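You operate a simulated robot arm through the tools that you are given. There is no shell and no other tool.

The job below is to be done with a simulated robot arm. You get a single attempt, and the scene is never put back.

## Task
Scrub the mud smear off the meter plate, zero it and test the yellow sample cup.
Fine: the grey meter; use the green scrub pad and put it back; switch the meter on to zero it; test that cup alone and leave it on the plate. Set down upright: green scrub pad, what you pick out. What is to be rubbed or washed off counts as gone when no trace of it is left.

It is judged by the outcome, as a careful person would: the job done as asked, and still so three seconds after it is handed in. It fails if anything else is knocked over, pushed out of place, dropped, spilled or broken.

## Robot
A 7-joint arm with a three-finger gripper, fixed in place. Base frame: the origin is at the foot of the arm, x ahead of it, y to its left, z up; the work surface is at about z = 800. Lengths are in mm, angles in degrees, forces in N, time in s.
Its first joint turns from -166.0 to 166.0 degrees. Payload 2.69 kg.
The TCP is the grasp point between the finger pads, 30 mm short of the fingertips. In the tool frame z runs along the fingers and y along their closing line. The gripper opens to 128 mm. The gripper's body begins 117 mm behind the TCP.
Orientation is that of the tool frame in the base frame, as [roll, pitch, yaw] about the fixed x, y, z axes, in that order (R = Rz(yaw) Ry(pitch) Rx(roll)). With the fingers straight down and closing along the base's y, the tool's x points along the base's -x, its y along +y and its z along -z.

## Interface
- The arm moves only by the tool play_rows. Its argument "plan" is a list of rows, each a list of 2 entries, a list of its own where there are three numbers: the shift along the tool's x, y, z in mm, then the turn, a rotation vector about the tool's x, y, z in degrees. In form: [[[tx, ty, tz], [rx, ry, rz]], ...]. A call has 1 to 20 rows; each row shifts and turns the commanded pose from where the row before left it, along the tool's axes as they then stand. "hand" is the gripper command, from -1 (shut) to 1 (fully open), values between in proportion, set as the call begins (left out, the last holds). Each row takes 0.2 s and may step no farther than 50 mm and 8.6 degrees from the row before; otherwise, or with a gripper value out of range, the whole call is refused. A pose out of reach is approached as far as the arm can. The call stops where the force on the tool passes 40 N (or 10 N more than at its start, if that is more) or the arm is blocked; 0.2 s more then pass. The fingers move at their own pace and stop on an object; they squeeze with about 26 N. The grip force told is the motor's: it shows also when the fingers shut on nothing. Time passes only in rows, and 0.2 s behind the last, so rows that do not move let the fingers close. It gives the time, the measured TCP pose, the force on the tool (base axes), the opening and the grip force at its end, in the units of the frame above (readings bear some noise), with the torque about the TCP (base axes, N m) and any sound that the robot's microphone picked up, and new pictures: "pictures" is both (left out), scene, wrist or none.
- Cameras (640 x 400 px; columns grow to the right, rows downward): "scene" is fixed at [394.3, -641.5, 1395.2]; the picture's right is [0.92, -0.39, 0.00], its down [-0.18, -0.42, -0.89] and it looks along [0.35, 0.82, -0.46] (base axes); focal length 311 px, centre (320, 200). "wrist" rides on the gripper at [58, 54, -131] in the tool frame; the picture's right is [-0.68, 0.74, 0.00], its down [-0.62, -0.56, -0.55] and it looks along [-0.40, -0.37, 0.84] (tool axes); focal length 234 px, centre (320, 200). There is no depth. A picture from a camera that has moved, and an enlarged one, comes with that camera's place and axes in the base frame and with its lens. The place of the scene camera against the robot may be out by one fixed shift of up to 18 mm in any direction.
- raise_lower(by): slides the trunk up (or, below 0, down) by that many mm; the arm rides with it, the base frame stays. It gives what a move gives, with no picture.
- enlarge(camera, box): a new picture of the part [left, top, right, bottom] of that camera's present view, enlarged. The clock stands still meanwhile.
- sign_off(): hands the job in; it is judged then, once.

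Places have to be worked out from the pictures, the camera data and where the tool is seen. Open the gripper and draw the arm clear of the work before you hand the job in, unless the task says otherwise.

The tools are called after "Emit:" as a command line: name --argument value ..., lists and objects as JSON in quotes. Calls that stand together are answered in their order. play_rows: Moves the arm, as the interface text tells. Its arguments: {"type":"object","properties":{"plan":{"type":"array","items":{"type":"array"}},"hand":{"type":"number"},"pictures":{"type":"string","enum":["both","scene","wrist","none"]}},"required":["plan"]} The other tools are called the same way: raise_lower (by) slides the trunk up or down; enlarge (camera, box) takes an enlarged picture of a part of a camera's view; sign_off () hands the job in.

At the start:

```text
time: 0.0
tcp_pos: [690.9, 413.3, 1101.1]
orientation: [179.9, 0.0, -180.0]
wrist_force: [0.0, 1.1, 0.8]
torque: [0.0, 0.02, 0.03]
grip_width: 128.0
finger_force: 0.0
trunk travel left (down, up): [-150.0, 200.0]
```

scene: 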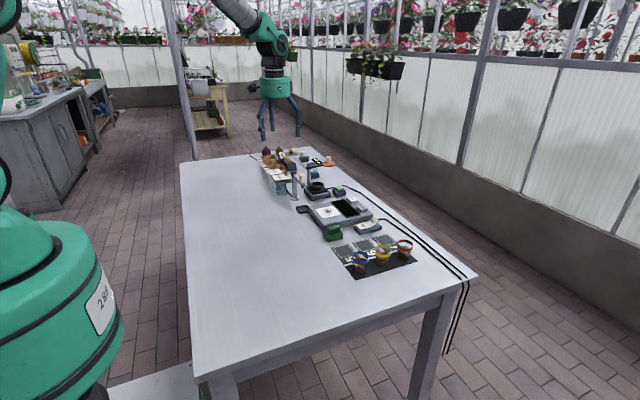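
wrist: 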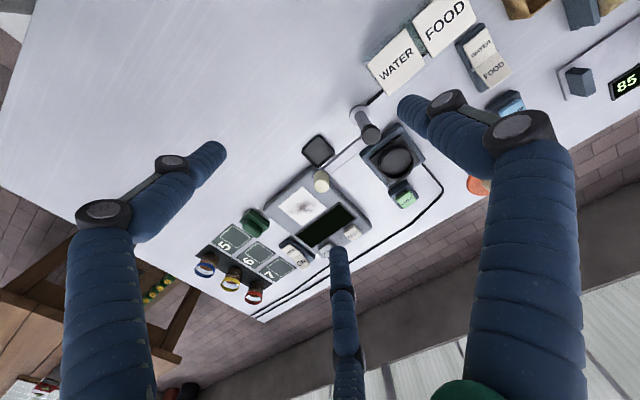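

The pictures show a table with a grey meter, a green pad, sample cups and other devices. I'll enlarge both views to identify things before moving.

Emit:
enlarge --camera "scene" --box '[240, 140, 440, 290]'

Emit:
enlarge --camera "wrist" --box '[180, 120, 440, 320]'

Emit:
enlarge --camera "scene" --box '[290, 190, 420, 280]'

```text
2.67 times, centred on (340, 215) of scene
camera zoom: at [394.3, -641.5, 1395.2], right [0.92, -0.39, 0.0], down [-0.18, -0.42, -0.89], along [0.35, 0.82, -0.46], focal length 828 px, centre (267, 160)
```

zoom: 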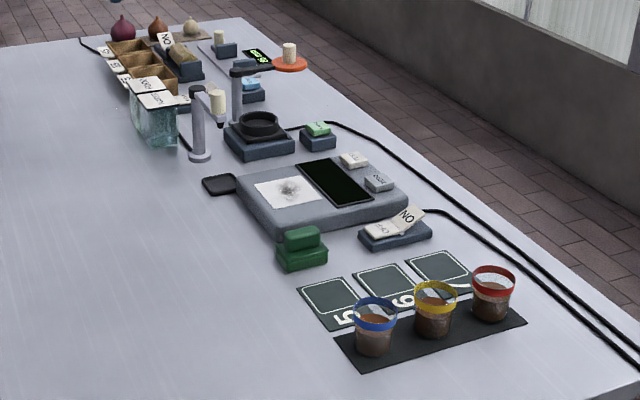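

```text
2.00 times, centred on (310, 220) of wrist
camera zoom: at [632.2, 467.4, 1232.4], right [0.68, 0.74, 0.0], down [0.62, -0.56, 0.55], along [0.4, -0.37, -0.84], focal length 468 px, centre (340, 160)
```

zoom: 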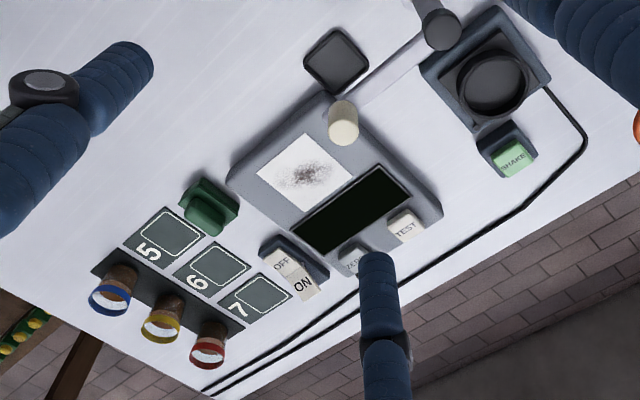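

```text
4.44 times, centred on (355, 235) of scene
camera zoom: at [394.3, -641.5, 1395.2], right [0.92, -0.39, 0.0], down [-0.18, -0.42, -0.89], along [0.35, 0.82, -0.46], focal length 1381 px, centre (164, 44)
```

zoom: 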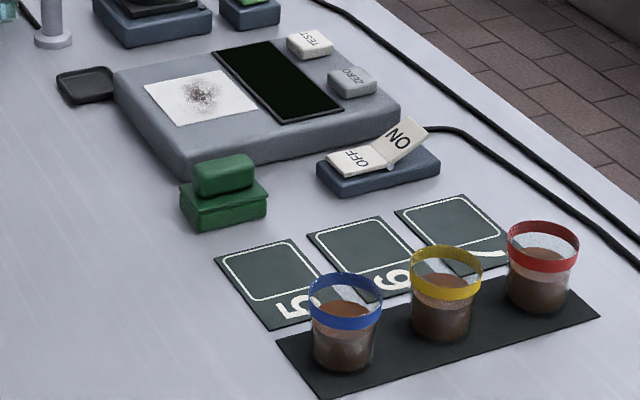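

The grey meter (smeared white plate, display, TEST and ZERO buttons, an OFF/ON rocker), the green pad on its dish and three cups are visible. I judge the plate centre to be near (808, 256) and the yellow cup near (838, -24). First I shut the gripper high in free air to learn how the fingers look when they move.

Emit:
play_rows --plan '[[[0, 0, 0], [0, 0, 0]], [[0, 0, 0], [0, 0, 0]], [[0, 0, 0], [0, 0, 0]]]' --hand -1 --pictures "both"

```text
time: 0.8
tcp_pos: [690.7, 414.3, 1100.3]
orientation: [-180.0, 0.0, -180.0]
wrist_force: [-0.4, 0.5, 0.2]
torque: [-0.03, 0.02, 0.0]
grip_width: 2.4
finger_force: 26.0
trunk travel left (down, up): [-150.0, 200.0]
camera wrist: at [632.2, 467.3, 1232.4], right [0.68, 0.74, 0.0], down [0.62, -0.56, 0.55], along [0.4, -0.37, -0.84], focal length 234 px, centre (320, 200)
```

scene: 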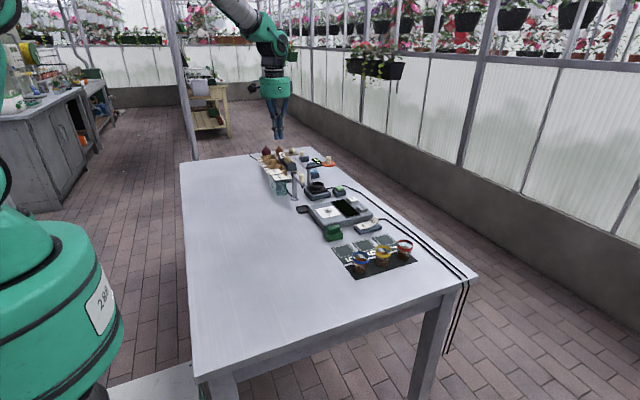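
wrist: 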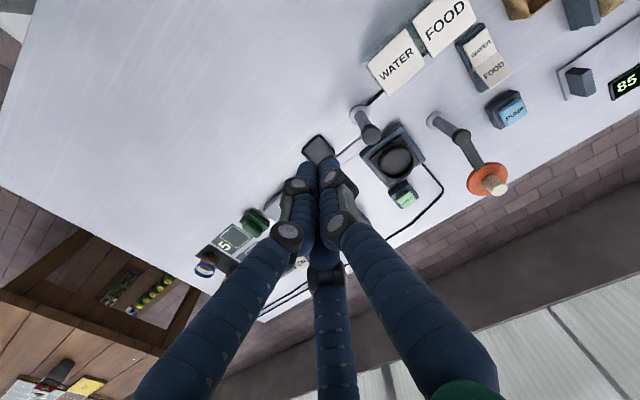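

The hand is three-fingered to the eye and closes concentrically at the TCP. I reopen it and move above the meter/cups area, well clear (about z = 1000), for a closer look.

Emit:
play_rows --plan '[[[-12.9, -40.6, 14.3], [0, 0, 0]], [[-12.9, -40.6, 14.3], [0, 0, 0]], [[-12.9, -40.6, 14.3], [0, 0, 0]], [[-12.9, -40.6, 14.3], [0, 0, 0]], [[-12.9, -40.6, 14.3], [0, 0, 0]], [[-12.9, -40.6, 14.3], [0, 0, 0]], [[-12.9, -40.6, 14.3], [0, 0, 0]], [[0, 0, 0], [0, 0, 0]]]' --hand 1 --pictures "both"

```text
time: 2.6
tcp_pos: [782.1, 128.6, 1000.0]
orientation: [180.0, 0.0, 180.0]
wrist_force: [0.5, -1.5, -0.3]
torque: [0.07, 0.03, -0.01]
grip_width: 127.9
finger_force: 0.1
trunk travel left (down, up): [-150.0, 200.0]
camera wrist: at [724.2, 181.9, 1131.2], right [0.68, 0.74, 0.0], down [0.62, -0.57, 0.55], along [0.4, -0.37, -0.84], focal length 234 px, centre (320, 200)
```

scene: 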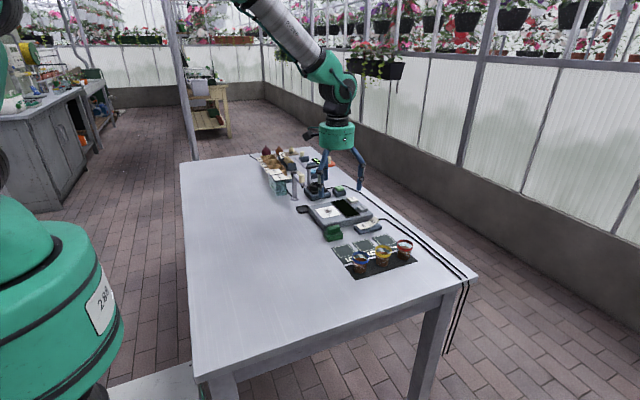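
wrist: 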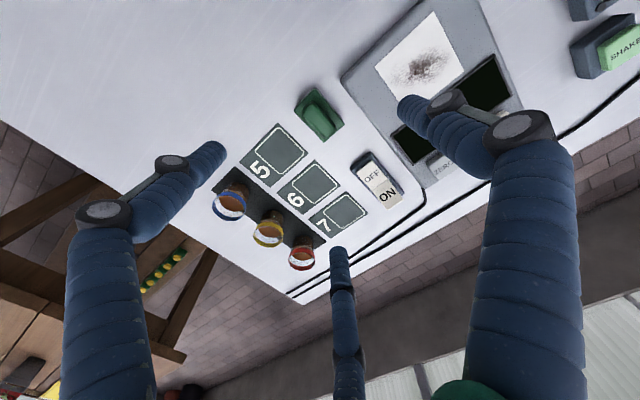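

Now the cups, pad and switch are in view below; I enlarge for measurement.

Emit:
enlarge --camera "wrist" --box '[200, 60, 440, 300]'

Emit:
enlarge --camera "wrist" --box '[290, 0, 640, 220]'

```text
1.67 times, centred on (320, 180) of wrist
camera zoom: at [724.2, 181.9, 1131.2], right [0.68, 0.74, 0.0], down [0.62, -0.57, 0.55], along [0.4, -0.37, -0.84], focal length 390 px, centre (320, 233)
```

zoom: 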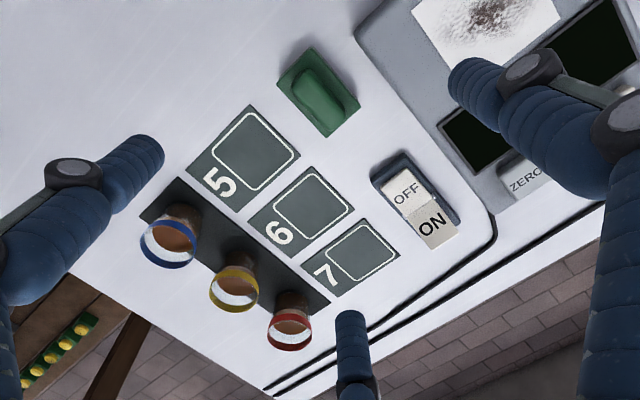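

```text
1.82 times, centred on (465, 110) of wrist
camera zoom: at [724.2, 181.9, 1131.2], right [0.68, 0.74, 0.0], down [0.62, -0.57, 0.55], along [0.4, -0.37, -0.84], focal length 426 px, centre (56, 364)
```

zoom: 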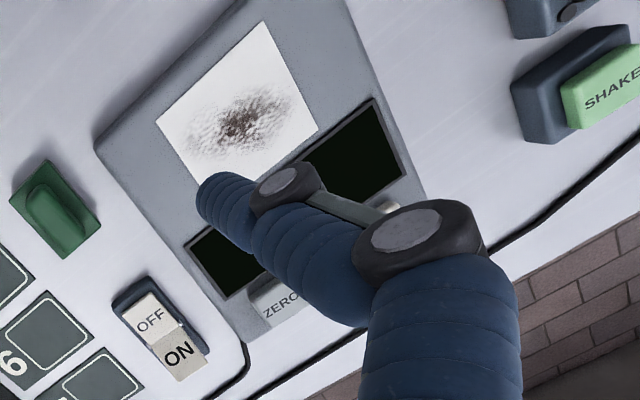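

Things sit square to the base axes: mats run along x, the pad is around (776,132), the rocker's ON half near (925,134). I enlarge the scene for heights of the meter, pad and cups.

Emit:
enlarge --camera "scene" --box '[295, 195, 385, 251]'

Emit:
enlarge --camera "scene" --box '[330, 225, 425, 285]'

```text
7.11 times, centred on (340, 223) of scene
camera zoom: at [394.3, -641.5, 1395.2], right [0.92, -0.39, 0.0], down [-0.18, -0.42, -0.89], along [0.35, 0.82, -0.46], focal length 2209 px, centre (178, 36)
```

zoom: 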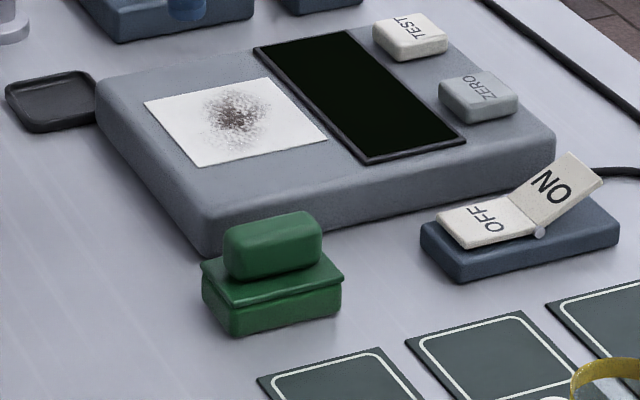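

```text
6.67 times, centred on (378, 255) of scene
camera zoom: at [394.3, -641.5, 1395.2], right [0.92, -0.39, 0.0], down [-0.18, -0.42, -0.89], along [0.35, 0.82, -0.46], focal length 2071 px, centre (-63, -167)
```

zoom: 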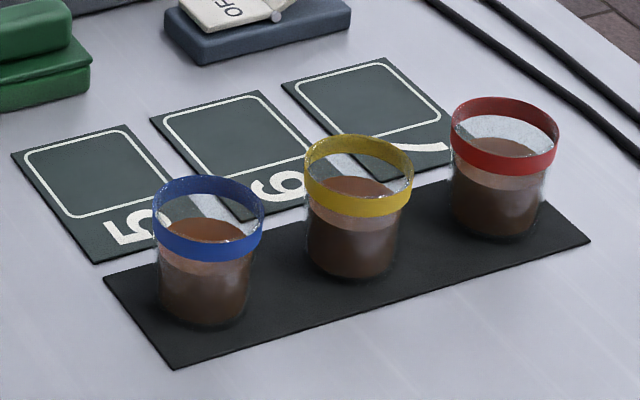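

Pad: base block about 58x36 mm with a narrower handle on top (z up to ~843). I descend to about 75 mm above the handle to refine its place.

Emit:
play_rows --plan '[[[3, 2.5, 40], [0, 0, 0]], [[3, 2.5, 40], [0, 0, 0]], [[0, 0, 0], [0, 0, 0]]]' --hand 1 --pictures "both"

Emit:
enlarge --camera "wrist" --box '[220, 60, 420, 200]'

Emit:
enlarge --camera "scene" --box '[295, 170, 395, 260]'

```text
time: 3.4
tcp_pos: [776.2, 135.3, 921.5]
orientation: [179.9, 0.1, -180.0]
wrist_force: [0.8, 0.1, 0.0]
torque: [-0.04, 0.06, 0.0]
grip_width: 128.1
finger_force: 0.0
trunk travel left (down, up): [-150.0, 200.0]
camera wrist: at [717.4, 188.7, 1051.4], right [0.68, 0.74, 0.0], down [0.62, -0.56, 0.55], along [0.4, -0.37, -0.84], focal length 234 px, centre (320, 200)
```

scene: 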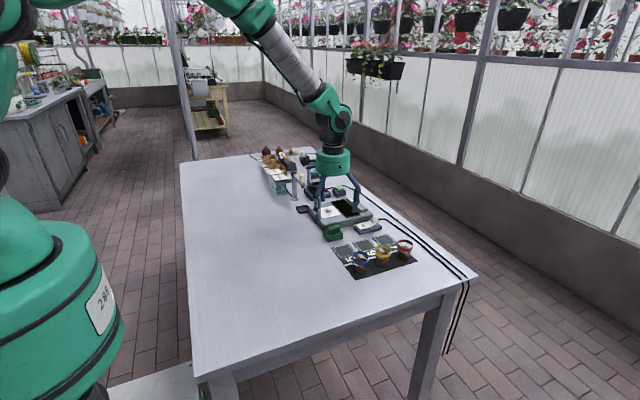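
wrist: 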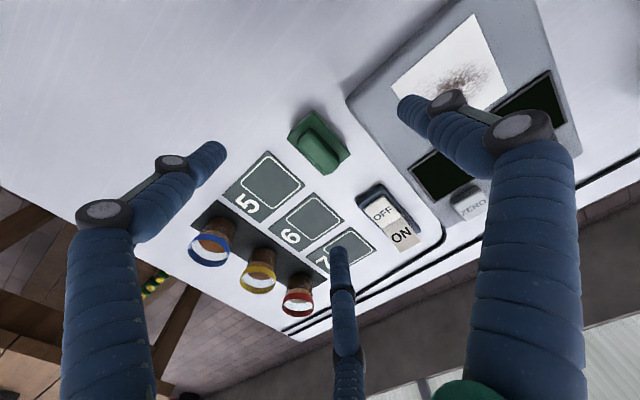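

```text
2.86 times, centred on (320, 130) of wrist
camera zoom: at [717.4, 188.7, 1051.4], right [0.68, 0.74, 0.0], down [0.62, -0.56, 0.55], along [0.4, -0.37, -0.84], focal length 669 px, centre (320, 400)
```

zoom: 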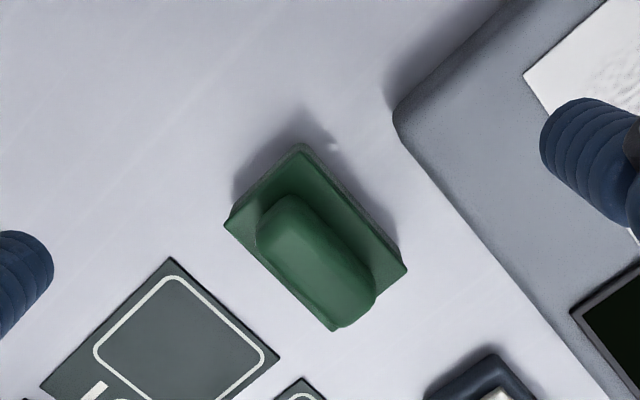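

```text
4.44 times, centred on (345, 215) of scene
camera zoom: at [394.3, -641.5, 1395.2], right [0.92, -0.39, 0.0], down [-0.18, -0.42, -0.89], along [0.35, 0.82, -0.46], focal length 1381 px, centre (209, 133)
```

zoom: 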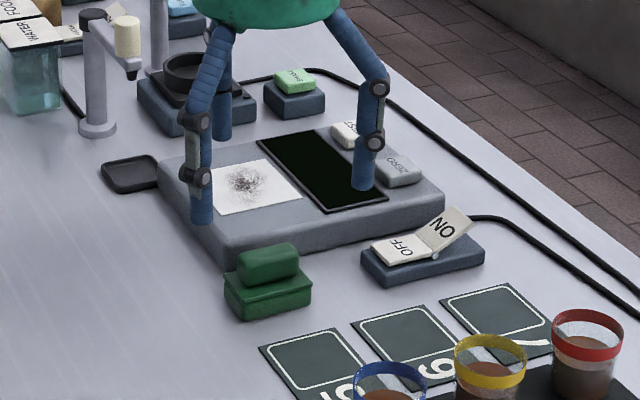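

The pad's flange spans about x 750-808, y 113-150 at z≈819, handle centred about (778,131), while the meter's front edge lies at y≈177. I narrow the gripper to ~50 mm so the rear finger clears the meter, centre it over the handle and descend partway.

Emit:
play_rows --plan '[[[-2.5, -3.5, 0], [0, 0, 0]], [[0, 0, 0], [0, 0, 0]], [[0, 0, 15], [0, 0, 0]], [[0, 0, 15], [0, 0, 0]], [[0, 0, 0], [0, 0, 0]]]' --hand -0.22 --pictures "both"

Emit:
enlarge --camera "wrist" --box '[220, 80, 420, 220]'

Emit:
enlarge --camera "scene" --box '[295, 180, 385, 250]'

```text
time: 4.6
tcp_pos: [777.9, 132.2, 890.0]
orientation: [179.9, -0.1, 179.9]
wrist_force: [0.2, 0.5, -0.7]
torque: [-0.01, 0.02, 0.04]
grip_width: 49.7
finger_force: 0.0
trunk travel left (down, up): [-150.0, 200.0]
camera wrist: at [719.0, 184.7, 1022.4], right [0.68, 0.74, 0.0], down [0.62, -0.56, 0.55], along [0.4, -0.37, -0.84], focal length 234 px, centre (320, 200)
```

scene: 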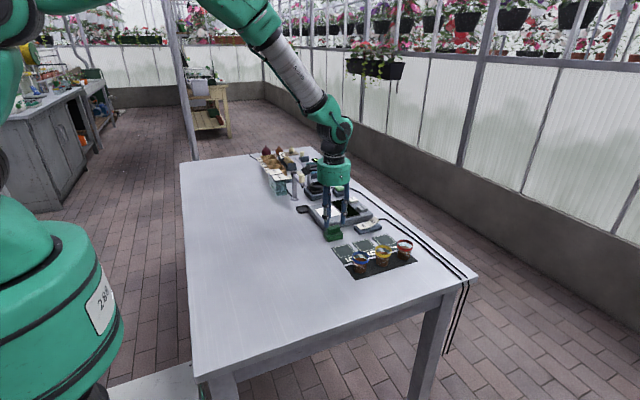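
wrist: 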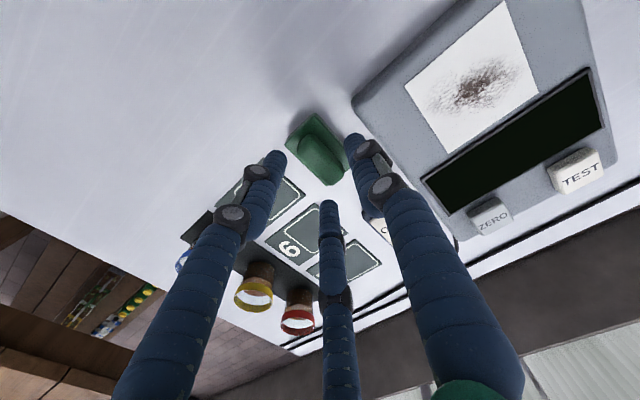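

```text
2.86 times, centred on (320, 150) of wrist
camera zoom: at [719.0, 184.7, 1022.4], right [0.68, 0.74, 0.0], down [0.62, -0.56, 0.55], along [0.4, -0.37, -0.84], focal length 669 px, centre (320, 343)
```

zoom: 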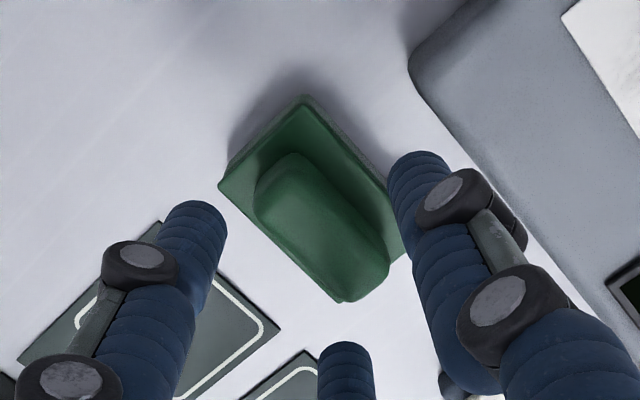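

```text
5.71 times, centred on (340, 215) of scene
camera zoom: at [394.3, -641.5, 1395.2], right [0.92, -0.39, 0.0], down [-0.18, -0.42, -0.89], along [0.35, 0.82, -0.46], focal length 1775 px, centre (206, 114)
```

zoom: 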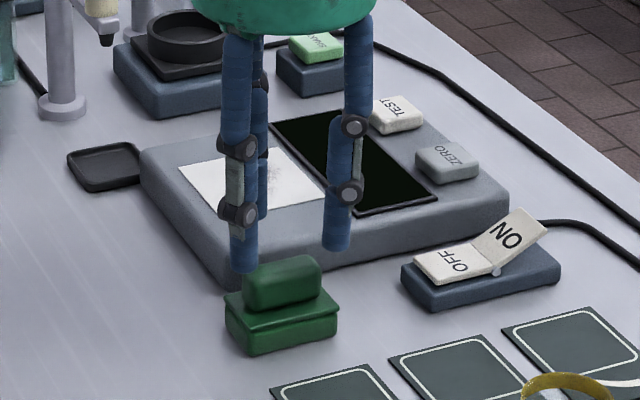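

The handle sits right beneath the TCP. I descend 35 mm so the tips stop a few mm above the flange, still open.

Emit:
play_rows --plan '[[[0, 0, 12], [0, 0, 0]], [[0, 0, 12], [0, 0, 0]], [[0, 0, 11], [0, 0, 0]], [[0, 0, 0], [0, 0, 0]]]' --pictures "both"

Emit:
enlarge --camera "wrist" --box '[220, 80, 420, 220]'

Emit:
enlarge --camera "scene" --box '[295, 180, 385, 250]'

```text
time: 5.6
tcp_pos: [777.9, 131.1, 856.3]
orientation: [180.0, 0.0, -179.9]
wrist_force: [-0.2, -0.3, 0.6]
torque: [0.0, -0.01, 0.0]
grip_width: 50.0
finger_force: 0.2
trunk travel left (down, up): [-150.0, 200.0]
camera wrist: at [718.7, 184.3, 988.1], right [0.68, 0.74, 0.0], down [0.62, -0.57, 0.55], along [0.4, -0.37, -0.84], focal length 234 px, centre (320, 200)
```

scene: 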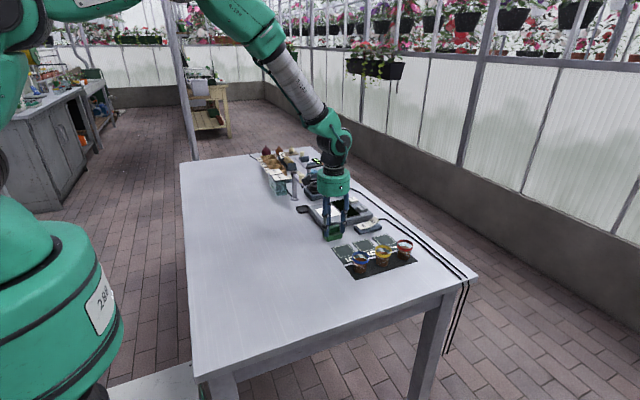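
wrist: 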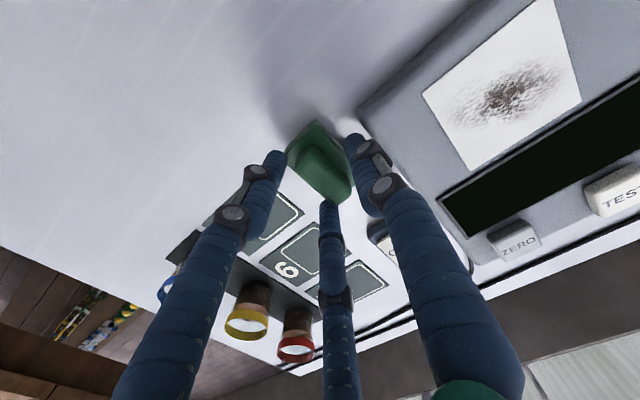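

```text
2.86 times, centred on (320, 150) of wrist
camera zoom: at [718.7, 184.3, 988.1], right [0.68, 0.74, 0.0], down [0.62, -0.57, 0.55], along [0.4, -0.37, -0.84], focal length 669 px, centre (320, 343)
```

zoom: 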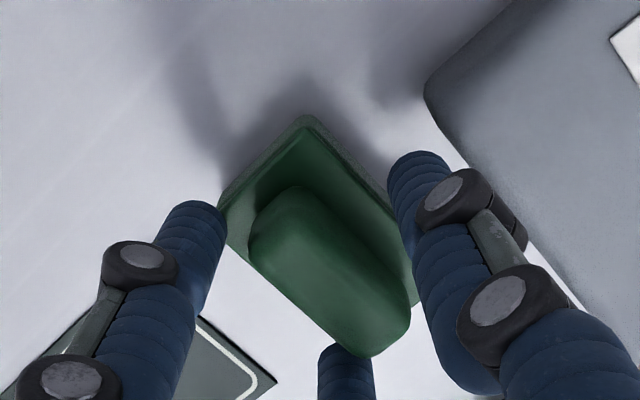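

```text
5.71 times, centred on (340, 215) of scene
camera zoom: at [394.3, -641.5, 1395.2], right [0.92, -0.39, 0.0], down [-0.18, -0.42, -0.89], along [0.35, 0.82, -0.46], focal length 1775 px, centre (206, 114)
```

zoom: 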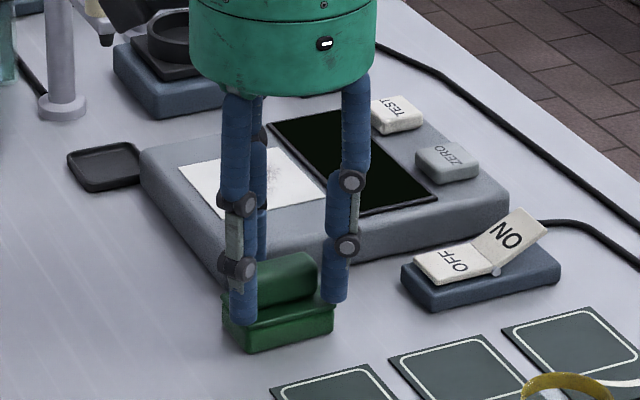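

No contact yet and the fingers straddle the handle. I close on it.

Emit:
play_rows --plan '[[[0, 0, 0], [0, 0, 0]], [[0, 0, 0], [0, 0, 0]], [[0, 0, 0], [0, 0, 0]]]' --hand -1 --pictures "both"

Emit:
enlarge --camera "wrist" --box '[220, 80, 420, 220]'

Emit:
enlarge --camera "scene" --box '[295, 180, 385, 250]'

```text
time: 6.4
tcp_pos: [777.4, 131.5, 855.1]
orientation: [-180.0, 0.1, -180.0]
wrist_force: [0.1, 0.4, 0.7]
torque: [-0.01, 0.01, -0.02]
grip_width: 30.0
finger_force: 25.8
trunk travel left (down, up): [-150.0, 200.0]
camera wrist: at [718.9, 184.4, 988.0], right [0.68, 0.74, 0.0], down [0.62, -0.56, 0.55], along [0.4, -0.37, -0.84], focal length 234 px, centre (320, 200)
```

scene: 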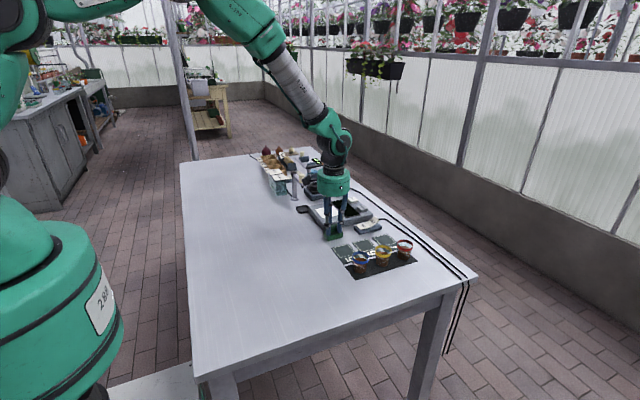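
wrist: 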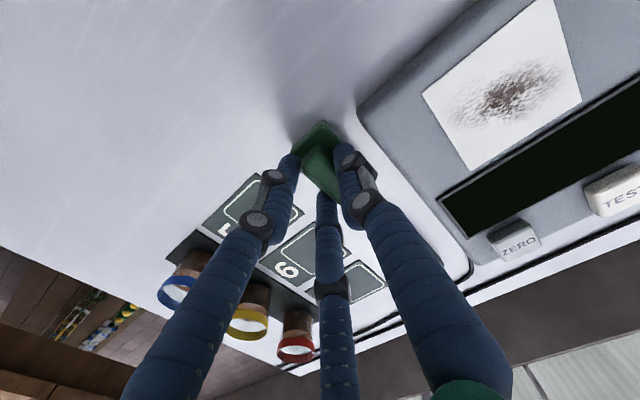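

```text
2.86 times, centred on (320, 150) of wrist
camera zoom: at [718.9, 184.4, 988.0], right [0.68, 0.74, 0.0], down [0.62, -0.56, 0.55], along [0.4, -0.37, -0.84], focal length 669 px, centre (320, 343)
```

zoom: 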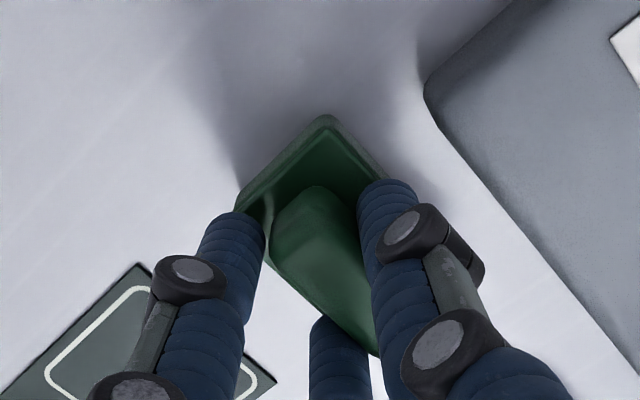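

```text
5.71 times, centred on (340, 215) of scene
camera zoom: at [394.3, -641.5, 1395.2], right [0.92, -0.39, 0.0], down [-0.18, -0.42, -0.89], along [0.35, 0.82, -0.46], focal length 1775 px, centre (206, 114)
```

zoom: 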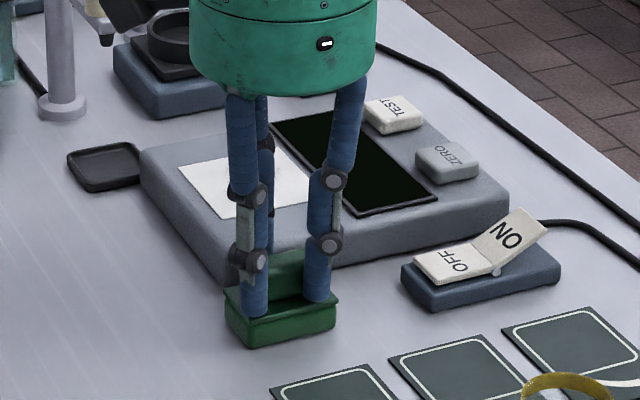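

The grip stopped at 30 mm on the handle, though the pad seems to have yawed a few degrees in the grip. I lift 40 mm and look at how it hangs.

Emit:
play_rows --plan '[[[0, 0, -10], [0, 0, 0]], [[0, 0, -15], [0, 0, 0]], [[0, 0, -20], [0, 0, 0]], [[0, 0, 0], [0, 0, 0]]]' --pictures "both"

Emit:
enlarge --camera "wrist" --box '[220, 80, 420, 220]'

Emit:
enlarge --camera "scene" --box '[295, 170, 385, 250]'

```text
time: 7.4
tcp_pos: [776.7, 131.5, 899.8]
orientation: [-180.0, 0.0, 180.0]
wrist_force: [-0.6, -0.7, -0.3]
torque: [0.0, 0.01, -0.02]
grip_width: 29.4
finger_force: 25.9
trunk travel left (down, up): [-150.0, 200.0]
camera wrist: at [718.2, 184.2, 1032.3], right [0.68, 0.74, 0.0], down [0.62, -0.56, 0.55], along [0.4, -0.37, -0.84], focal length 234 px, centre (320, 200)
```

scene: 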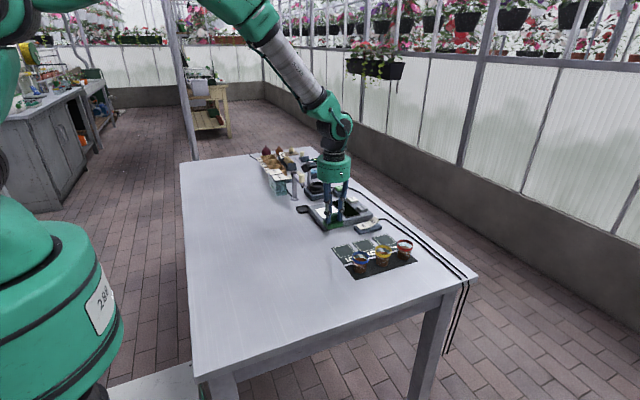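
wrist: 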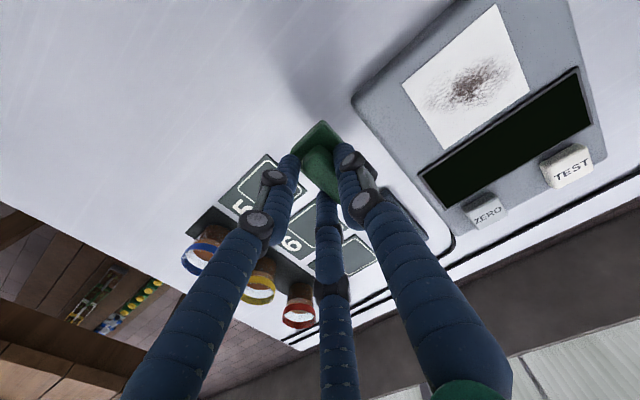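

```text
2.86 times, centred on (320, 150) of wrist
camera zoom: at [718.2, 184.2, 1032.3], right [0.68, 0.74, 0.0], down [0.62, -0.56, 0.55], along [0.4, -0.37, -0.84], focal length 669 px, centre (320, 343)
```

zoom: 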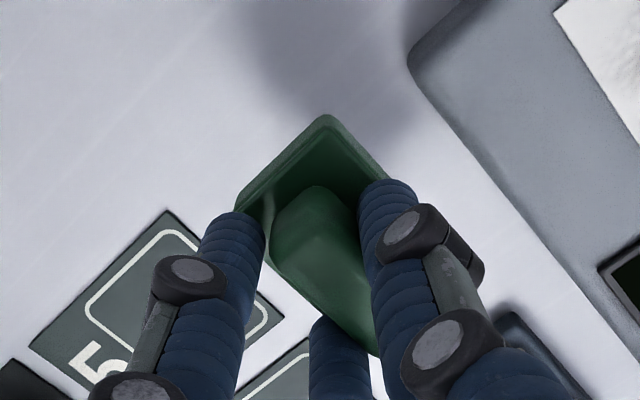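

```text
5.00 times, centred on (340, 210) of scene
camera zoom: at [394.3, -641.5, 1395.2], right [0.92, -0.39, 0.0], down [-0.18, -0.42, -0.89], along [0.35, 0.82, -0.46], focal length 1553 px, centre (220, 150)
```

zoom: 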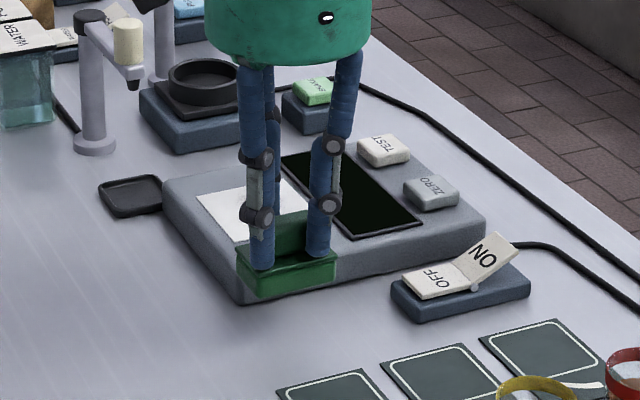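

The whole pad came up as one piece and hangs level. I enlarge to measure its exact offset and yaw in the grip.

Emit:
enlarge --camera "wrist" --box '[270, 100, 370, 200]'

Emit:
enlarge --camera "scene" --box '[325, 200, 365, 235]'

```text
4.00 times, centred on (320, 150) of wrist
camera zoom: at [718.2, 184.2, 1032.3], right [0.68, 0.74, 0.0], down [0.62, -0.56, 0.55], along [0.4, -0.37, -0.84], focal length 937 px, centre (320, 400)
```

zoom: 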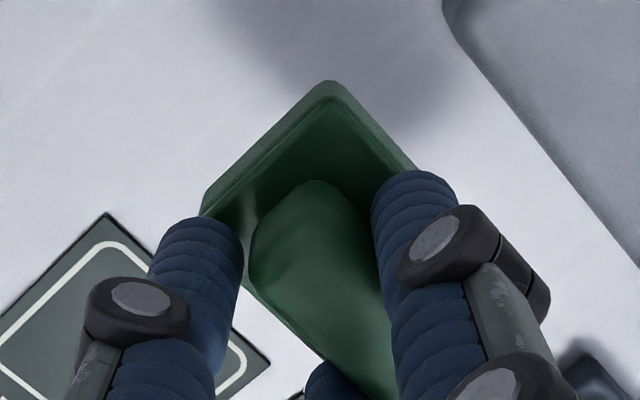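

```text
11.43 times, centred on (345, 218) of scene
camera zoom: at [394.3, -641.5, 1395.2], right [0.92, -0.39, 0.0], down [-0.18, -0.42, -0.89], along [0.35, 0.82, -0.46], focal length 3550 px, centre (34, 0)
```

zoom: 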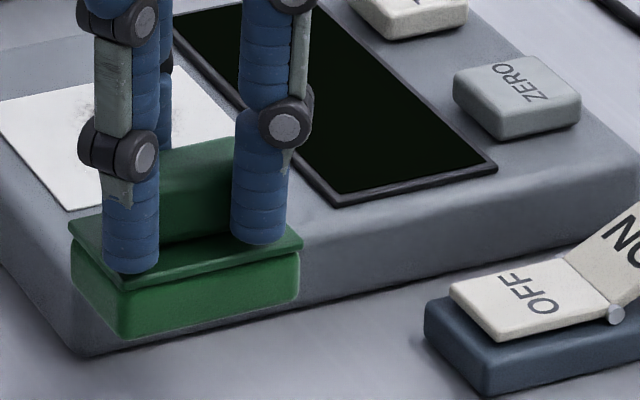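

All three fingers really grip (the pad sits ~4 mm toward +y in the hand, no yaw to speak of). The plate spans x 779-852, y 216-286, top z≈830; I carry the pad over its centre with the pad bottom about 25 mm above it.

Emit:
play_rows --plan '[[[0, 0, -12], [0, 0, 0]], [[-11, 38, 0], [0, 0, 0]], [[-11, 38, 0], [0, 0, 0]], [[-12, 38, 0], [0, 0, 0]], [[0, 0, 12], [0, 0, 0]], [[0, 0, 0], [0, 0, 0]]]' --pictures "both"

Emit:
enlarge --camera "wrist" --box '[220, 60, 420, 200]'

Emit:
enlarge --camera "scene" --box '[295, 170, 385, 240]'

```text
time: 8.8
tcp_pos: [810.7, 245.3, 901.4]
orientation: [-180.0, 0.0, 179.9]
wrist_force: [0.1, -0.7, -0.9]
torque: [-0.02, 0.0, 0.04]
grip_width: 29.7
finger_force: 25.5
trunk travel left (down, up): [-150.0, 200.0]
camera wrist: at [752.4, 298.5, 1033.1], right [0.68, 0.74, 0.0], down [0.62, -0.57, 0.55], along [0.4, -0.37, -0.84], focal length 234 px, centre (320, 200)
```

scene: 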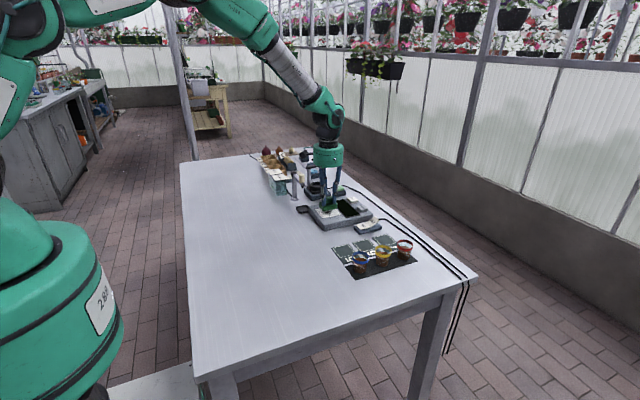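
wrist: 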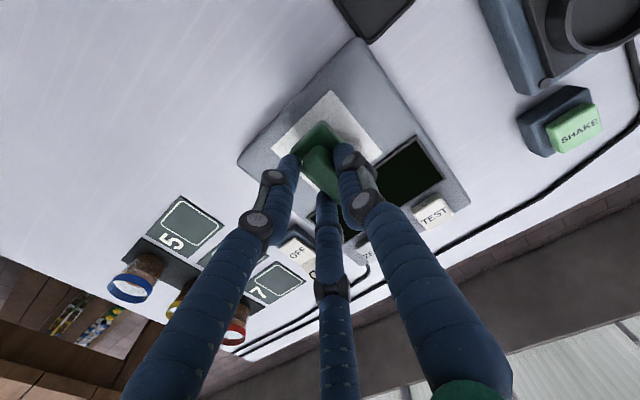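

```text
2.86 times, centred on (320, 130) of wrist
camera zoom: at [752.4, 298.5, 1033.1], right [0.68, 0.74, 0.0], down [0.62, -0.57, 0.55], along [0.4, -0.37, -0.84], focal length 669 px, centre (320, 400)
```

zoom: 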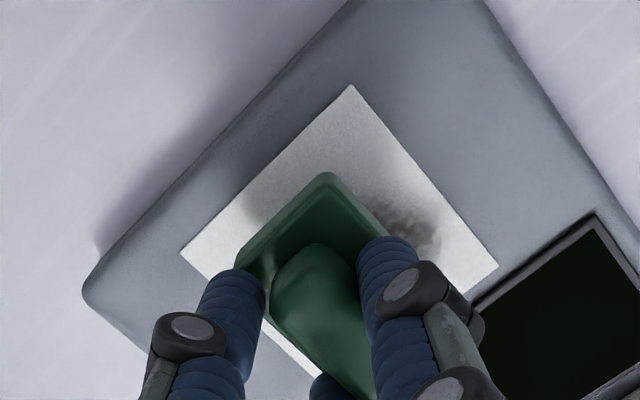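

```text
5.71 times, centred on (340, 205) of scene
camera zoom: at [394.3, -641.5, 1395.2], right [0.92, -0.39, 0.0], down [-0.18, -0.42, -0.89], along [0.35, 0.82, -0.46], focal length 1775 px, centre (206, 171)
```

zoom: 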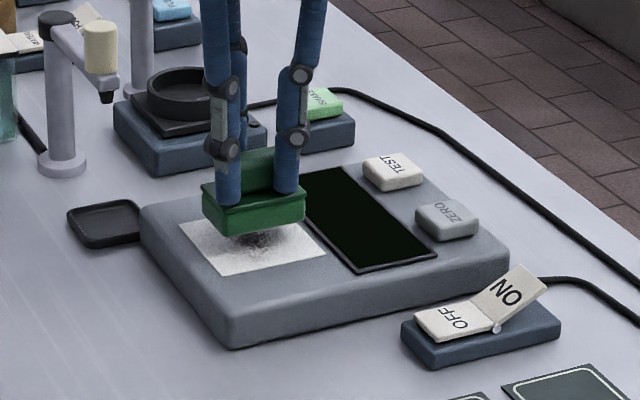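

The pad is above the plate. I lower it in small steps and watch for the contact force.

Emit:
play_rows --plan '[[[0, 0, 5], [0, 0, 0]], [[0, 0, 5], [0, 0, 0]], [[0, 0, 3], [0, 0, 0]], [[0, 0, 0], [0, 0, 0]]]' --pictures "scene"

Emit:
enlarge --camera "scene" --box '[305, 180, 365, 230]'

```text
time: 9.8
tcp_pos: [811.0, 245.3, 886.9]
orientation: [-179.9, -0.1, 180.0]
wrist_force: [0.6, -0.8, -0.5]
torque: [-0.02, -0.01, -0.01]
grip_width: 29.6
finger_force: 26.3
trunk travel left (down, up): [-150.0, 200.0]
```

scene: 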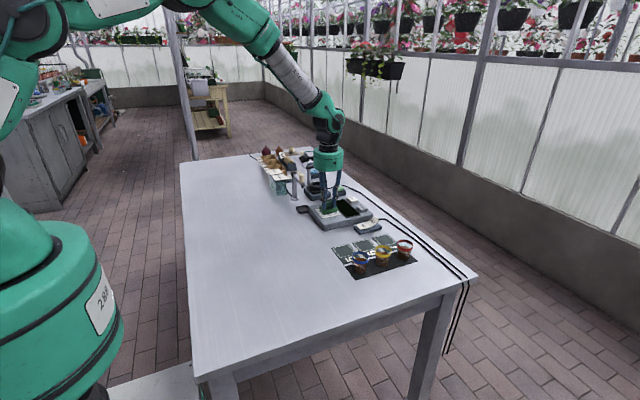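

```text
8.00 times, centred on (335, 205) of scene
camera zoom: at [394.3, -641.5, 1395.2], right [0.92, -0.39, 0.0], down [-0.18, -0.42, -0.89], along [0.35, 0.82, -0.46], focal length 2485 px, centre (200, 160)
```

zoom: 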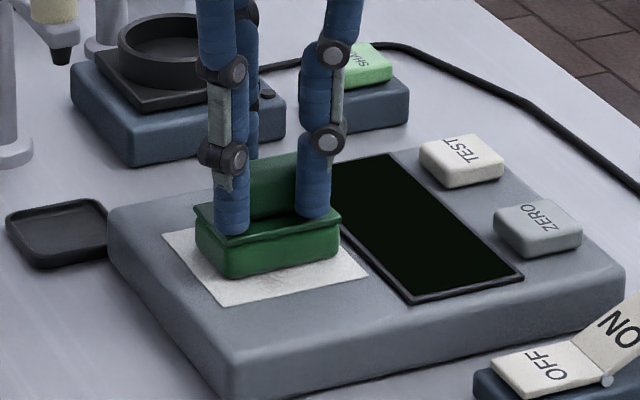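

No contact force yet, though it looks almost down. I go on 2 mm at a time.

Emit:
play_rows --plan '[[[0, 0, 1], [0, 0, 0]], [[0, 0, 1], [0, 0, 0]], [[0, 0, 0], [0, 0, 0]]]' --pictures "none"

Emit:
play_rows --plan '[[[0, 0, 1], [0, 0, 0]], [[0, 0, 0], [0, 0, 0]]]' --pictures "none"

```text
time: 10.6
tcp_pos: [810.9, 245.0, 886.7]
orientation: [-179.9, 0.1, -180.0]
wrist_force: [-0.3, -1.2, 7.3]
torque: [0.03, 0.03, -0.08]
grip_width: 29.5
finger_force: 26.5
trunk travel left (down, up): [-150.0, 200.0]
```

```text
time: 11.2
tcp_pos: [811.4, 245.6, 887.0]
orientation: [180.0, 0.1, -180.0]
wrist_force: [-0.8, 0.4, 19.3]
torque: [0.13, 0.16, 0.02]
grip_width: 29.6
finger_force: 26.7
trunk travel left (down, up): [-150.0, 200.0]
```

Contact is made at z≈887 (19 N now). I ease off a little to about 10 N and scrub with strokes in y across the plate.

Emit:
play_rows --plan '[[[0, 0, -0.6], [0, 0, 0]], [[0, 9, 0], [0, 0, 0]], [[0, 9, 0], [0, 0, 0]], [[0, -11, 0], [0, 0, 0]], [[0, -11, 0], [0, 0, 0]], [[0, -11, 0], [0, 0, 0]], [[0, 11, 0], [0, 0, 0]], [[0, 11, 0], [0, 0, 0]], [[0, 11, 0], [0, 0, 0]], [[8, 0, 0], [0, 0, 0]], [[0, -11, 0], [0, 0, 0]], [[0, -11, 0], [0, 0, 0]], [[0, -11, 0], [0, 0, 0]], [[0, 11, 0], [0, 0, 0]], [[0, 11, 0], [0, 0, 0]], [[0, 11, 0], [0, 0, 0]]]' --pictures "both"

Emit:
enlarge --camera "wrist" --box '[220, 60, 420, 200]'

Emit:
enlarge --camera "scene" --box '[305, 180, 365, 230]'

```text
time: 14.6
tcp_pos: [803.0, 264.3, 887.5]
orientation: [180.0, 0.0, -180.0]
wrist_force: [-0.7, -3.6, 15.8]
torque: [0.01, 0.03, -0.02]
grip_width: 29.7
finger_force: 26.0
trunk travel left (down, up): [-150.0, 200.0]
camera wrist: at [744.7, 316.3, 1018.3], right [0.68, 0.74, 0.0], down [0.62, -0.57, 0.55], along [0.4, -0.37, -0.84], focal length 234 px, centre (320, 200)
```

scene: 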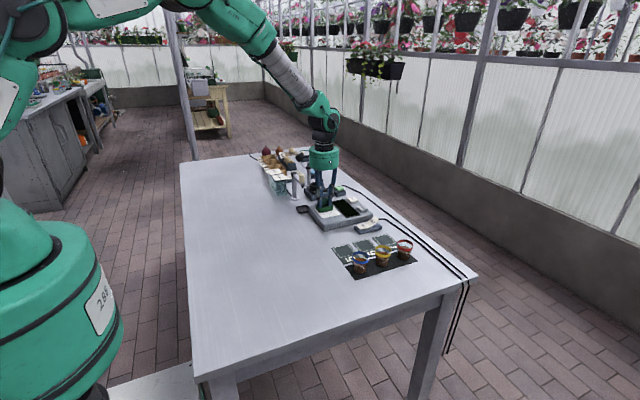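
wrist: 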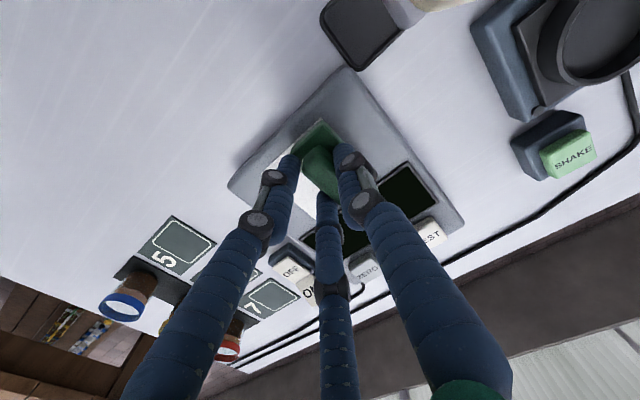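

```text
2.86 times, centred on (320, 130) of wrist
camera zoom: at [744.7, 316.3, 1018.3], right [0.68, 0.74, 0.0], down [0.62, -0.57, 0.55], along [0.4, -0.37, -0.84], focal length 669 px, centre (320, 400)
```

zoom: 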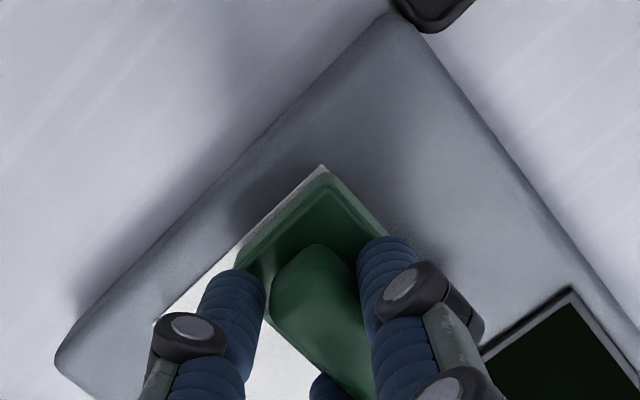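

```text
8.00 times, centred on (335, 205) of scene
camera zoom: at [394.3, -641.5, 1395.2], right [0.92, -0.39, 0.0], down [-0.18, -0.42, -0.89], along [0.35, 0.82, -0.46], focal length 2485 px, centre (200, 160)
```

zoom: 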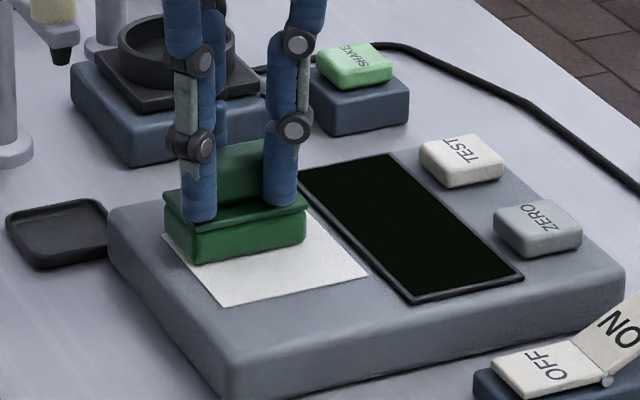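

The uncovered part already looks clean. I go on with strokes on the x = 811 and 819 lanes to cover the rest of the plate.

Emit:
play_rows --plan '[[[-8, 0, 0], [0, 0, 0]], [[-8, 0, 0], [0, 0, 0]], [[0, -11, 0], [0, 0, 0]], [[0, -11, 0], [0, 0, 0]], [[0, -11, 0], [0, 0, 0]], [[0, 11, 0], [0, 0, 0]], [[0, 11, 0], [0, 0, 0]], [[0, 11, 0], [0, 0, 0]], [[0, -11, 0], [0, 0, 0]], [[0, -11, 0], [0, 0, 0]], [[0, -11, 0], [0, 0, 0]], [[8, 0, 0], [0, 0, 0]], [[8, 0, 0], [0, 0, 0]], [[0, 11, 0], [0, 0, 0]], [[0, 11, 0], [0, 0, 0]], [[-8, 0, 0], [0, 0, 0]], [[-8, 0, 0], [0, 0, 0]], [[8, 0, 0], [0, 0, 0]]]' --pictures "none"

Emit:
play_rows --plan '[[[0, 0, -5], [0, 0, 0]], [[0, 0, -15], [0, 0, 0]], [[0, 0, -15], [0, 0, 0]], [[0, -35, -5], [0, 0, 0]], [[0, -40, 0], [0, 0, 0]], [[0, 0, 0], [0, 0, 0]]]' --pictures "both"

Emit:
enlarge --camera "wrist" --box '[320, 0, 560, 170]'

Emit:
enlarge --camera "scene" --box '[295, 180, 375, 235]'

```text
time: 18.4
tcp_pos: [812.4, 252.1, 886.3]
orientation: [179.9, 0.2, 179.9]
wrist_force: [5.9, -0.6, 26.6]
torque: [0.12, -0.14, 0.0]
grip_width: 29.9
finger_force: 25.9
trunk travel left (down, up): [-150.0, 200.0]
```

```text
time: 19.8
tcp_pos: [812.7, 176.5, 924.0]
orientation: [180.0, 0.1, -180.0]
wrist_force: [0.1, -0.6, -1.3]
torque: [0.04, -0.01, 0.03]
grip_width: 29.7
finger_force: 26.6
trunk travel left (down, up): [-150.0, 200.0]
camera wrist: at [754.2, 230.1, 1056.3], right [0.68, 0.74, 0.0], down [0.62, -0.57, 0.55], along [0.4, -0.37, -0.84], focal length 234 px, centre (320, 200)
```

scene: 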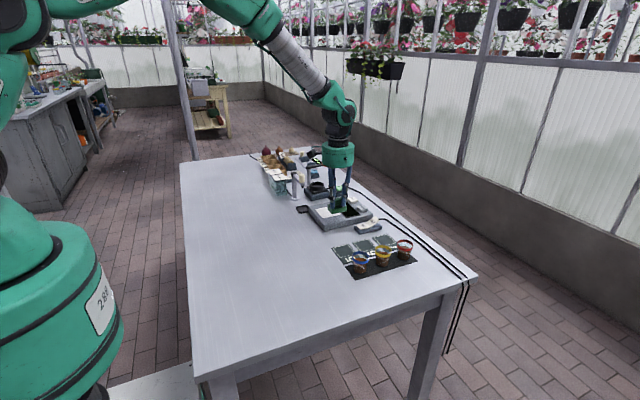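
wrist: 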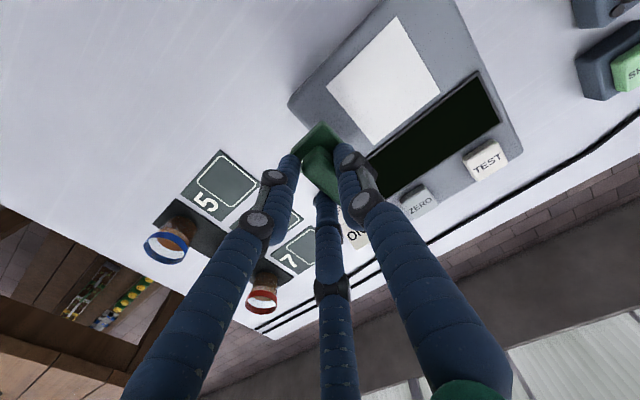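

```text
2.35 times, centred on (440, 85) of wrist
camera zoom: at [754.2, 230.1, 1056.3], right [0.68, 0.74, 0.0], down [0.62, -0.57, 0.55], along [0.4, -0.37, -0.84], focal length 551 px, centre (38, 471)
```

zoom: 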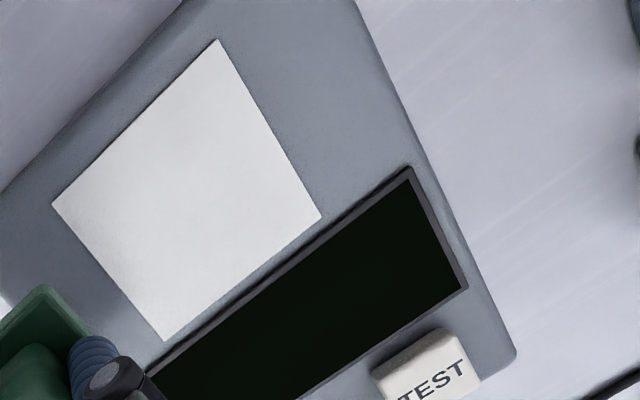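

```text
7.27 times, centred on (335, 208) of scene
camera zoom: at [394.3, -641.5, 1395.2], right [0.92, -0.39, 0.0], down [-0.18, -0.42, -0.89], along [0.35, 0.82, -0.46], focal length 2259 px, centre (211, 146)
```

zoom: 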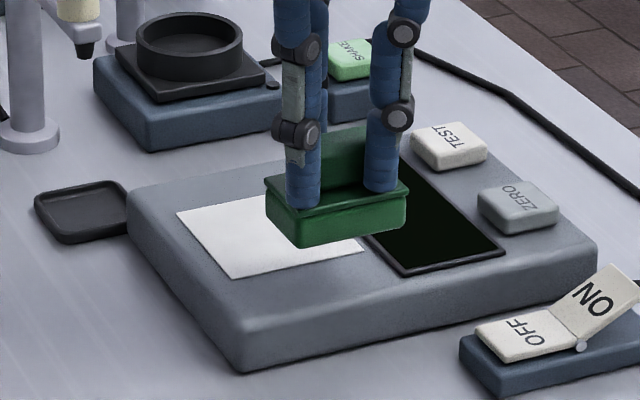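

The plate looks clean. I enlarge it further to be sure no trace is left.

Emit:
enlarge --camera "wrist" --box '[325, 10, 450, 150]'

Emit:
enlarge --camera "wrist" --box '[270, 90, 370, 200]'

```text
2.86 times, centred on (388, 80) of wrist
camera zoom: at [754.2, 230.1, 1056.3], right [0.68, 0.74, 0.0], down [0.62, -0.57, 0.55], along [0.4, -0.37, -0.84], focal length 669 px, centre (127, 543)
```

zoom: 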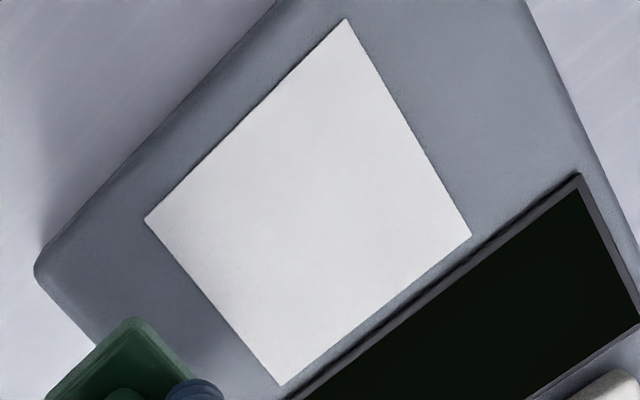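

```text
3.64 times, centred on (320, 145) of wrist
camera zoom: at [754.2, 230.1, 1056.3], right [0.68, 0.74, 0.0], down [0.62, -0.57, 0.55], along [0.4, -0.37, -0.84], focal length 852 px, centre (320, 400)
```

zoom: 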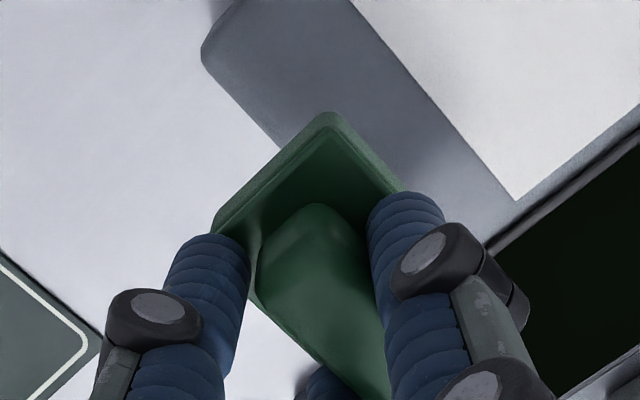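

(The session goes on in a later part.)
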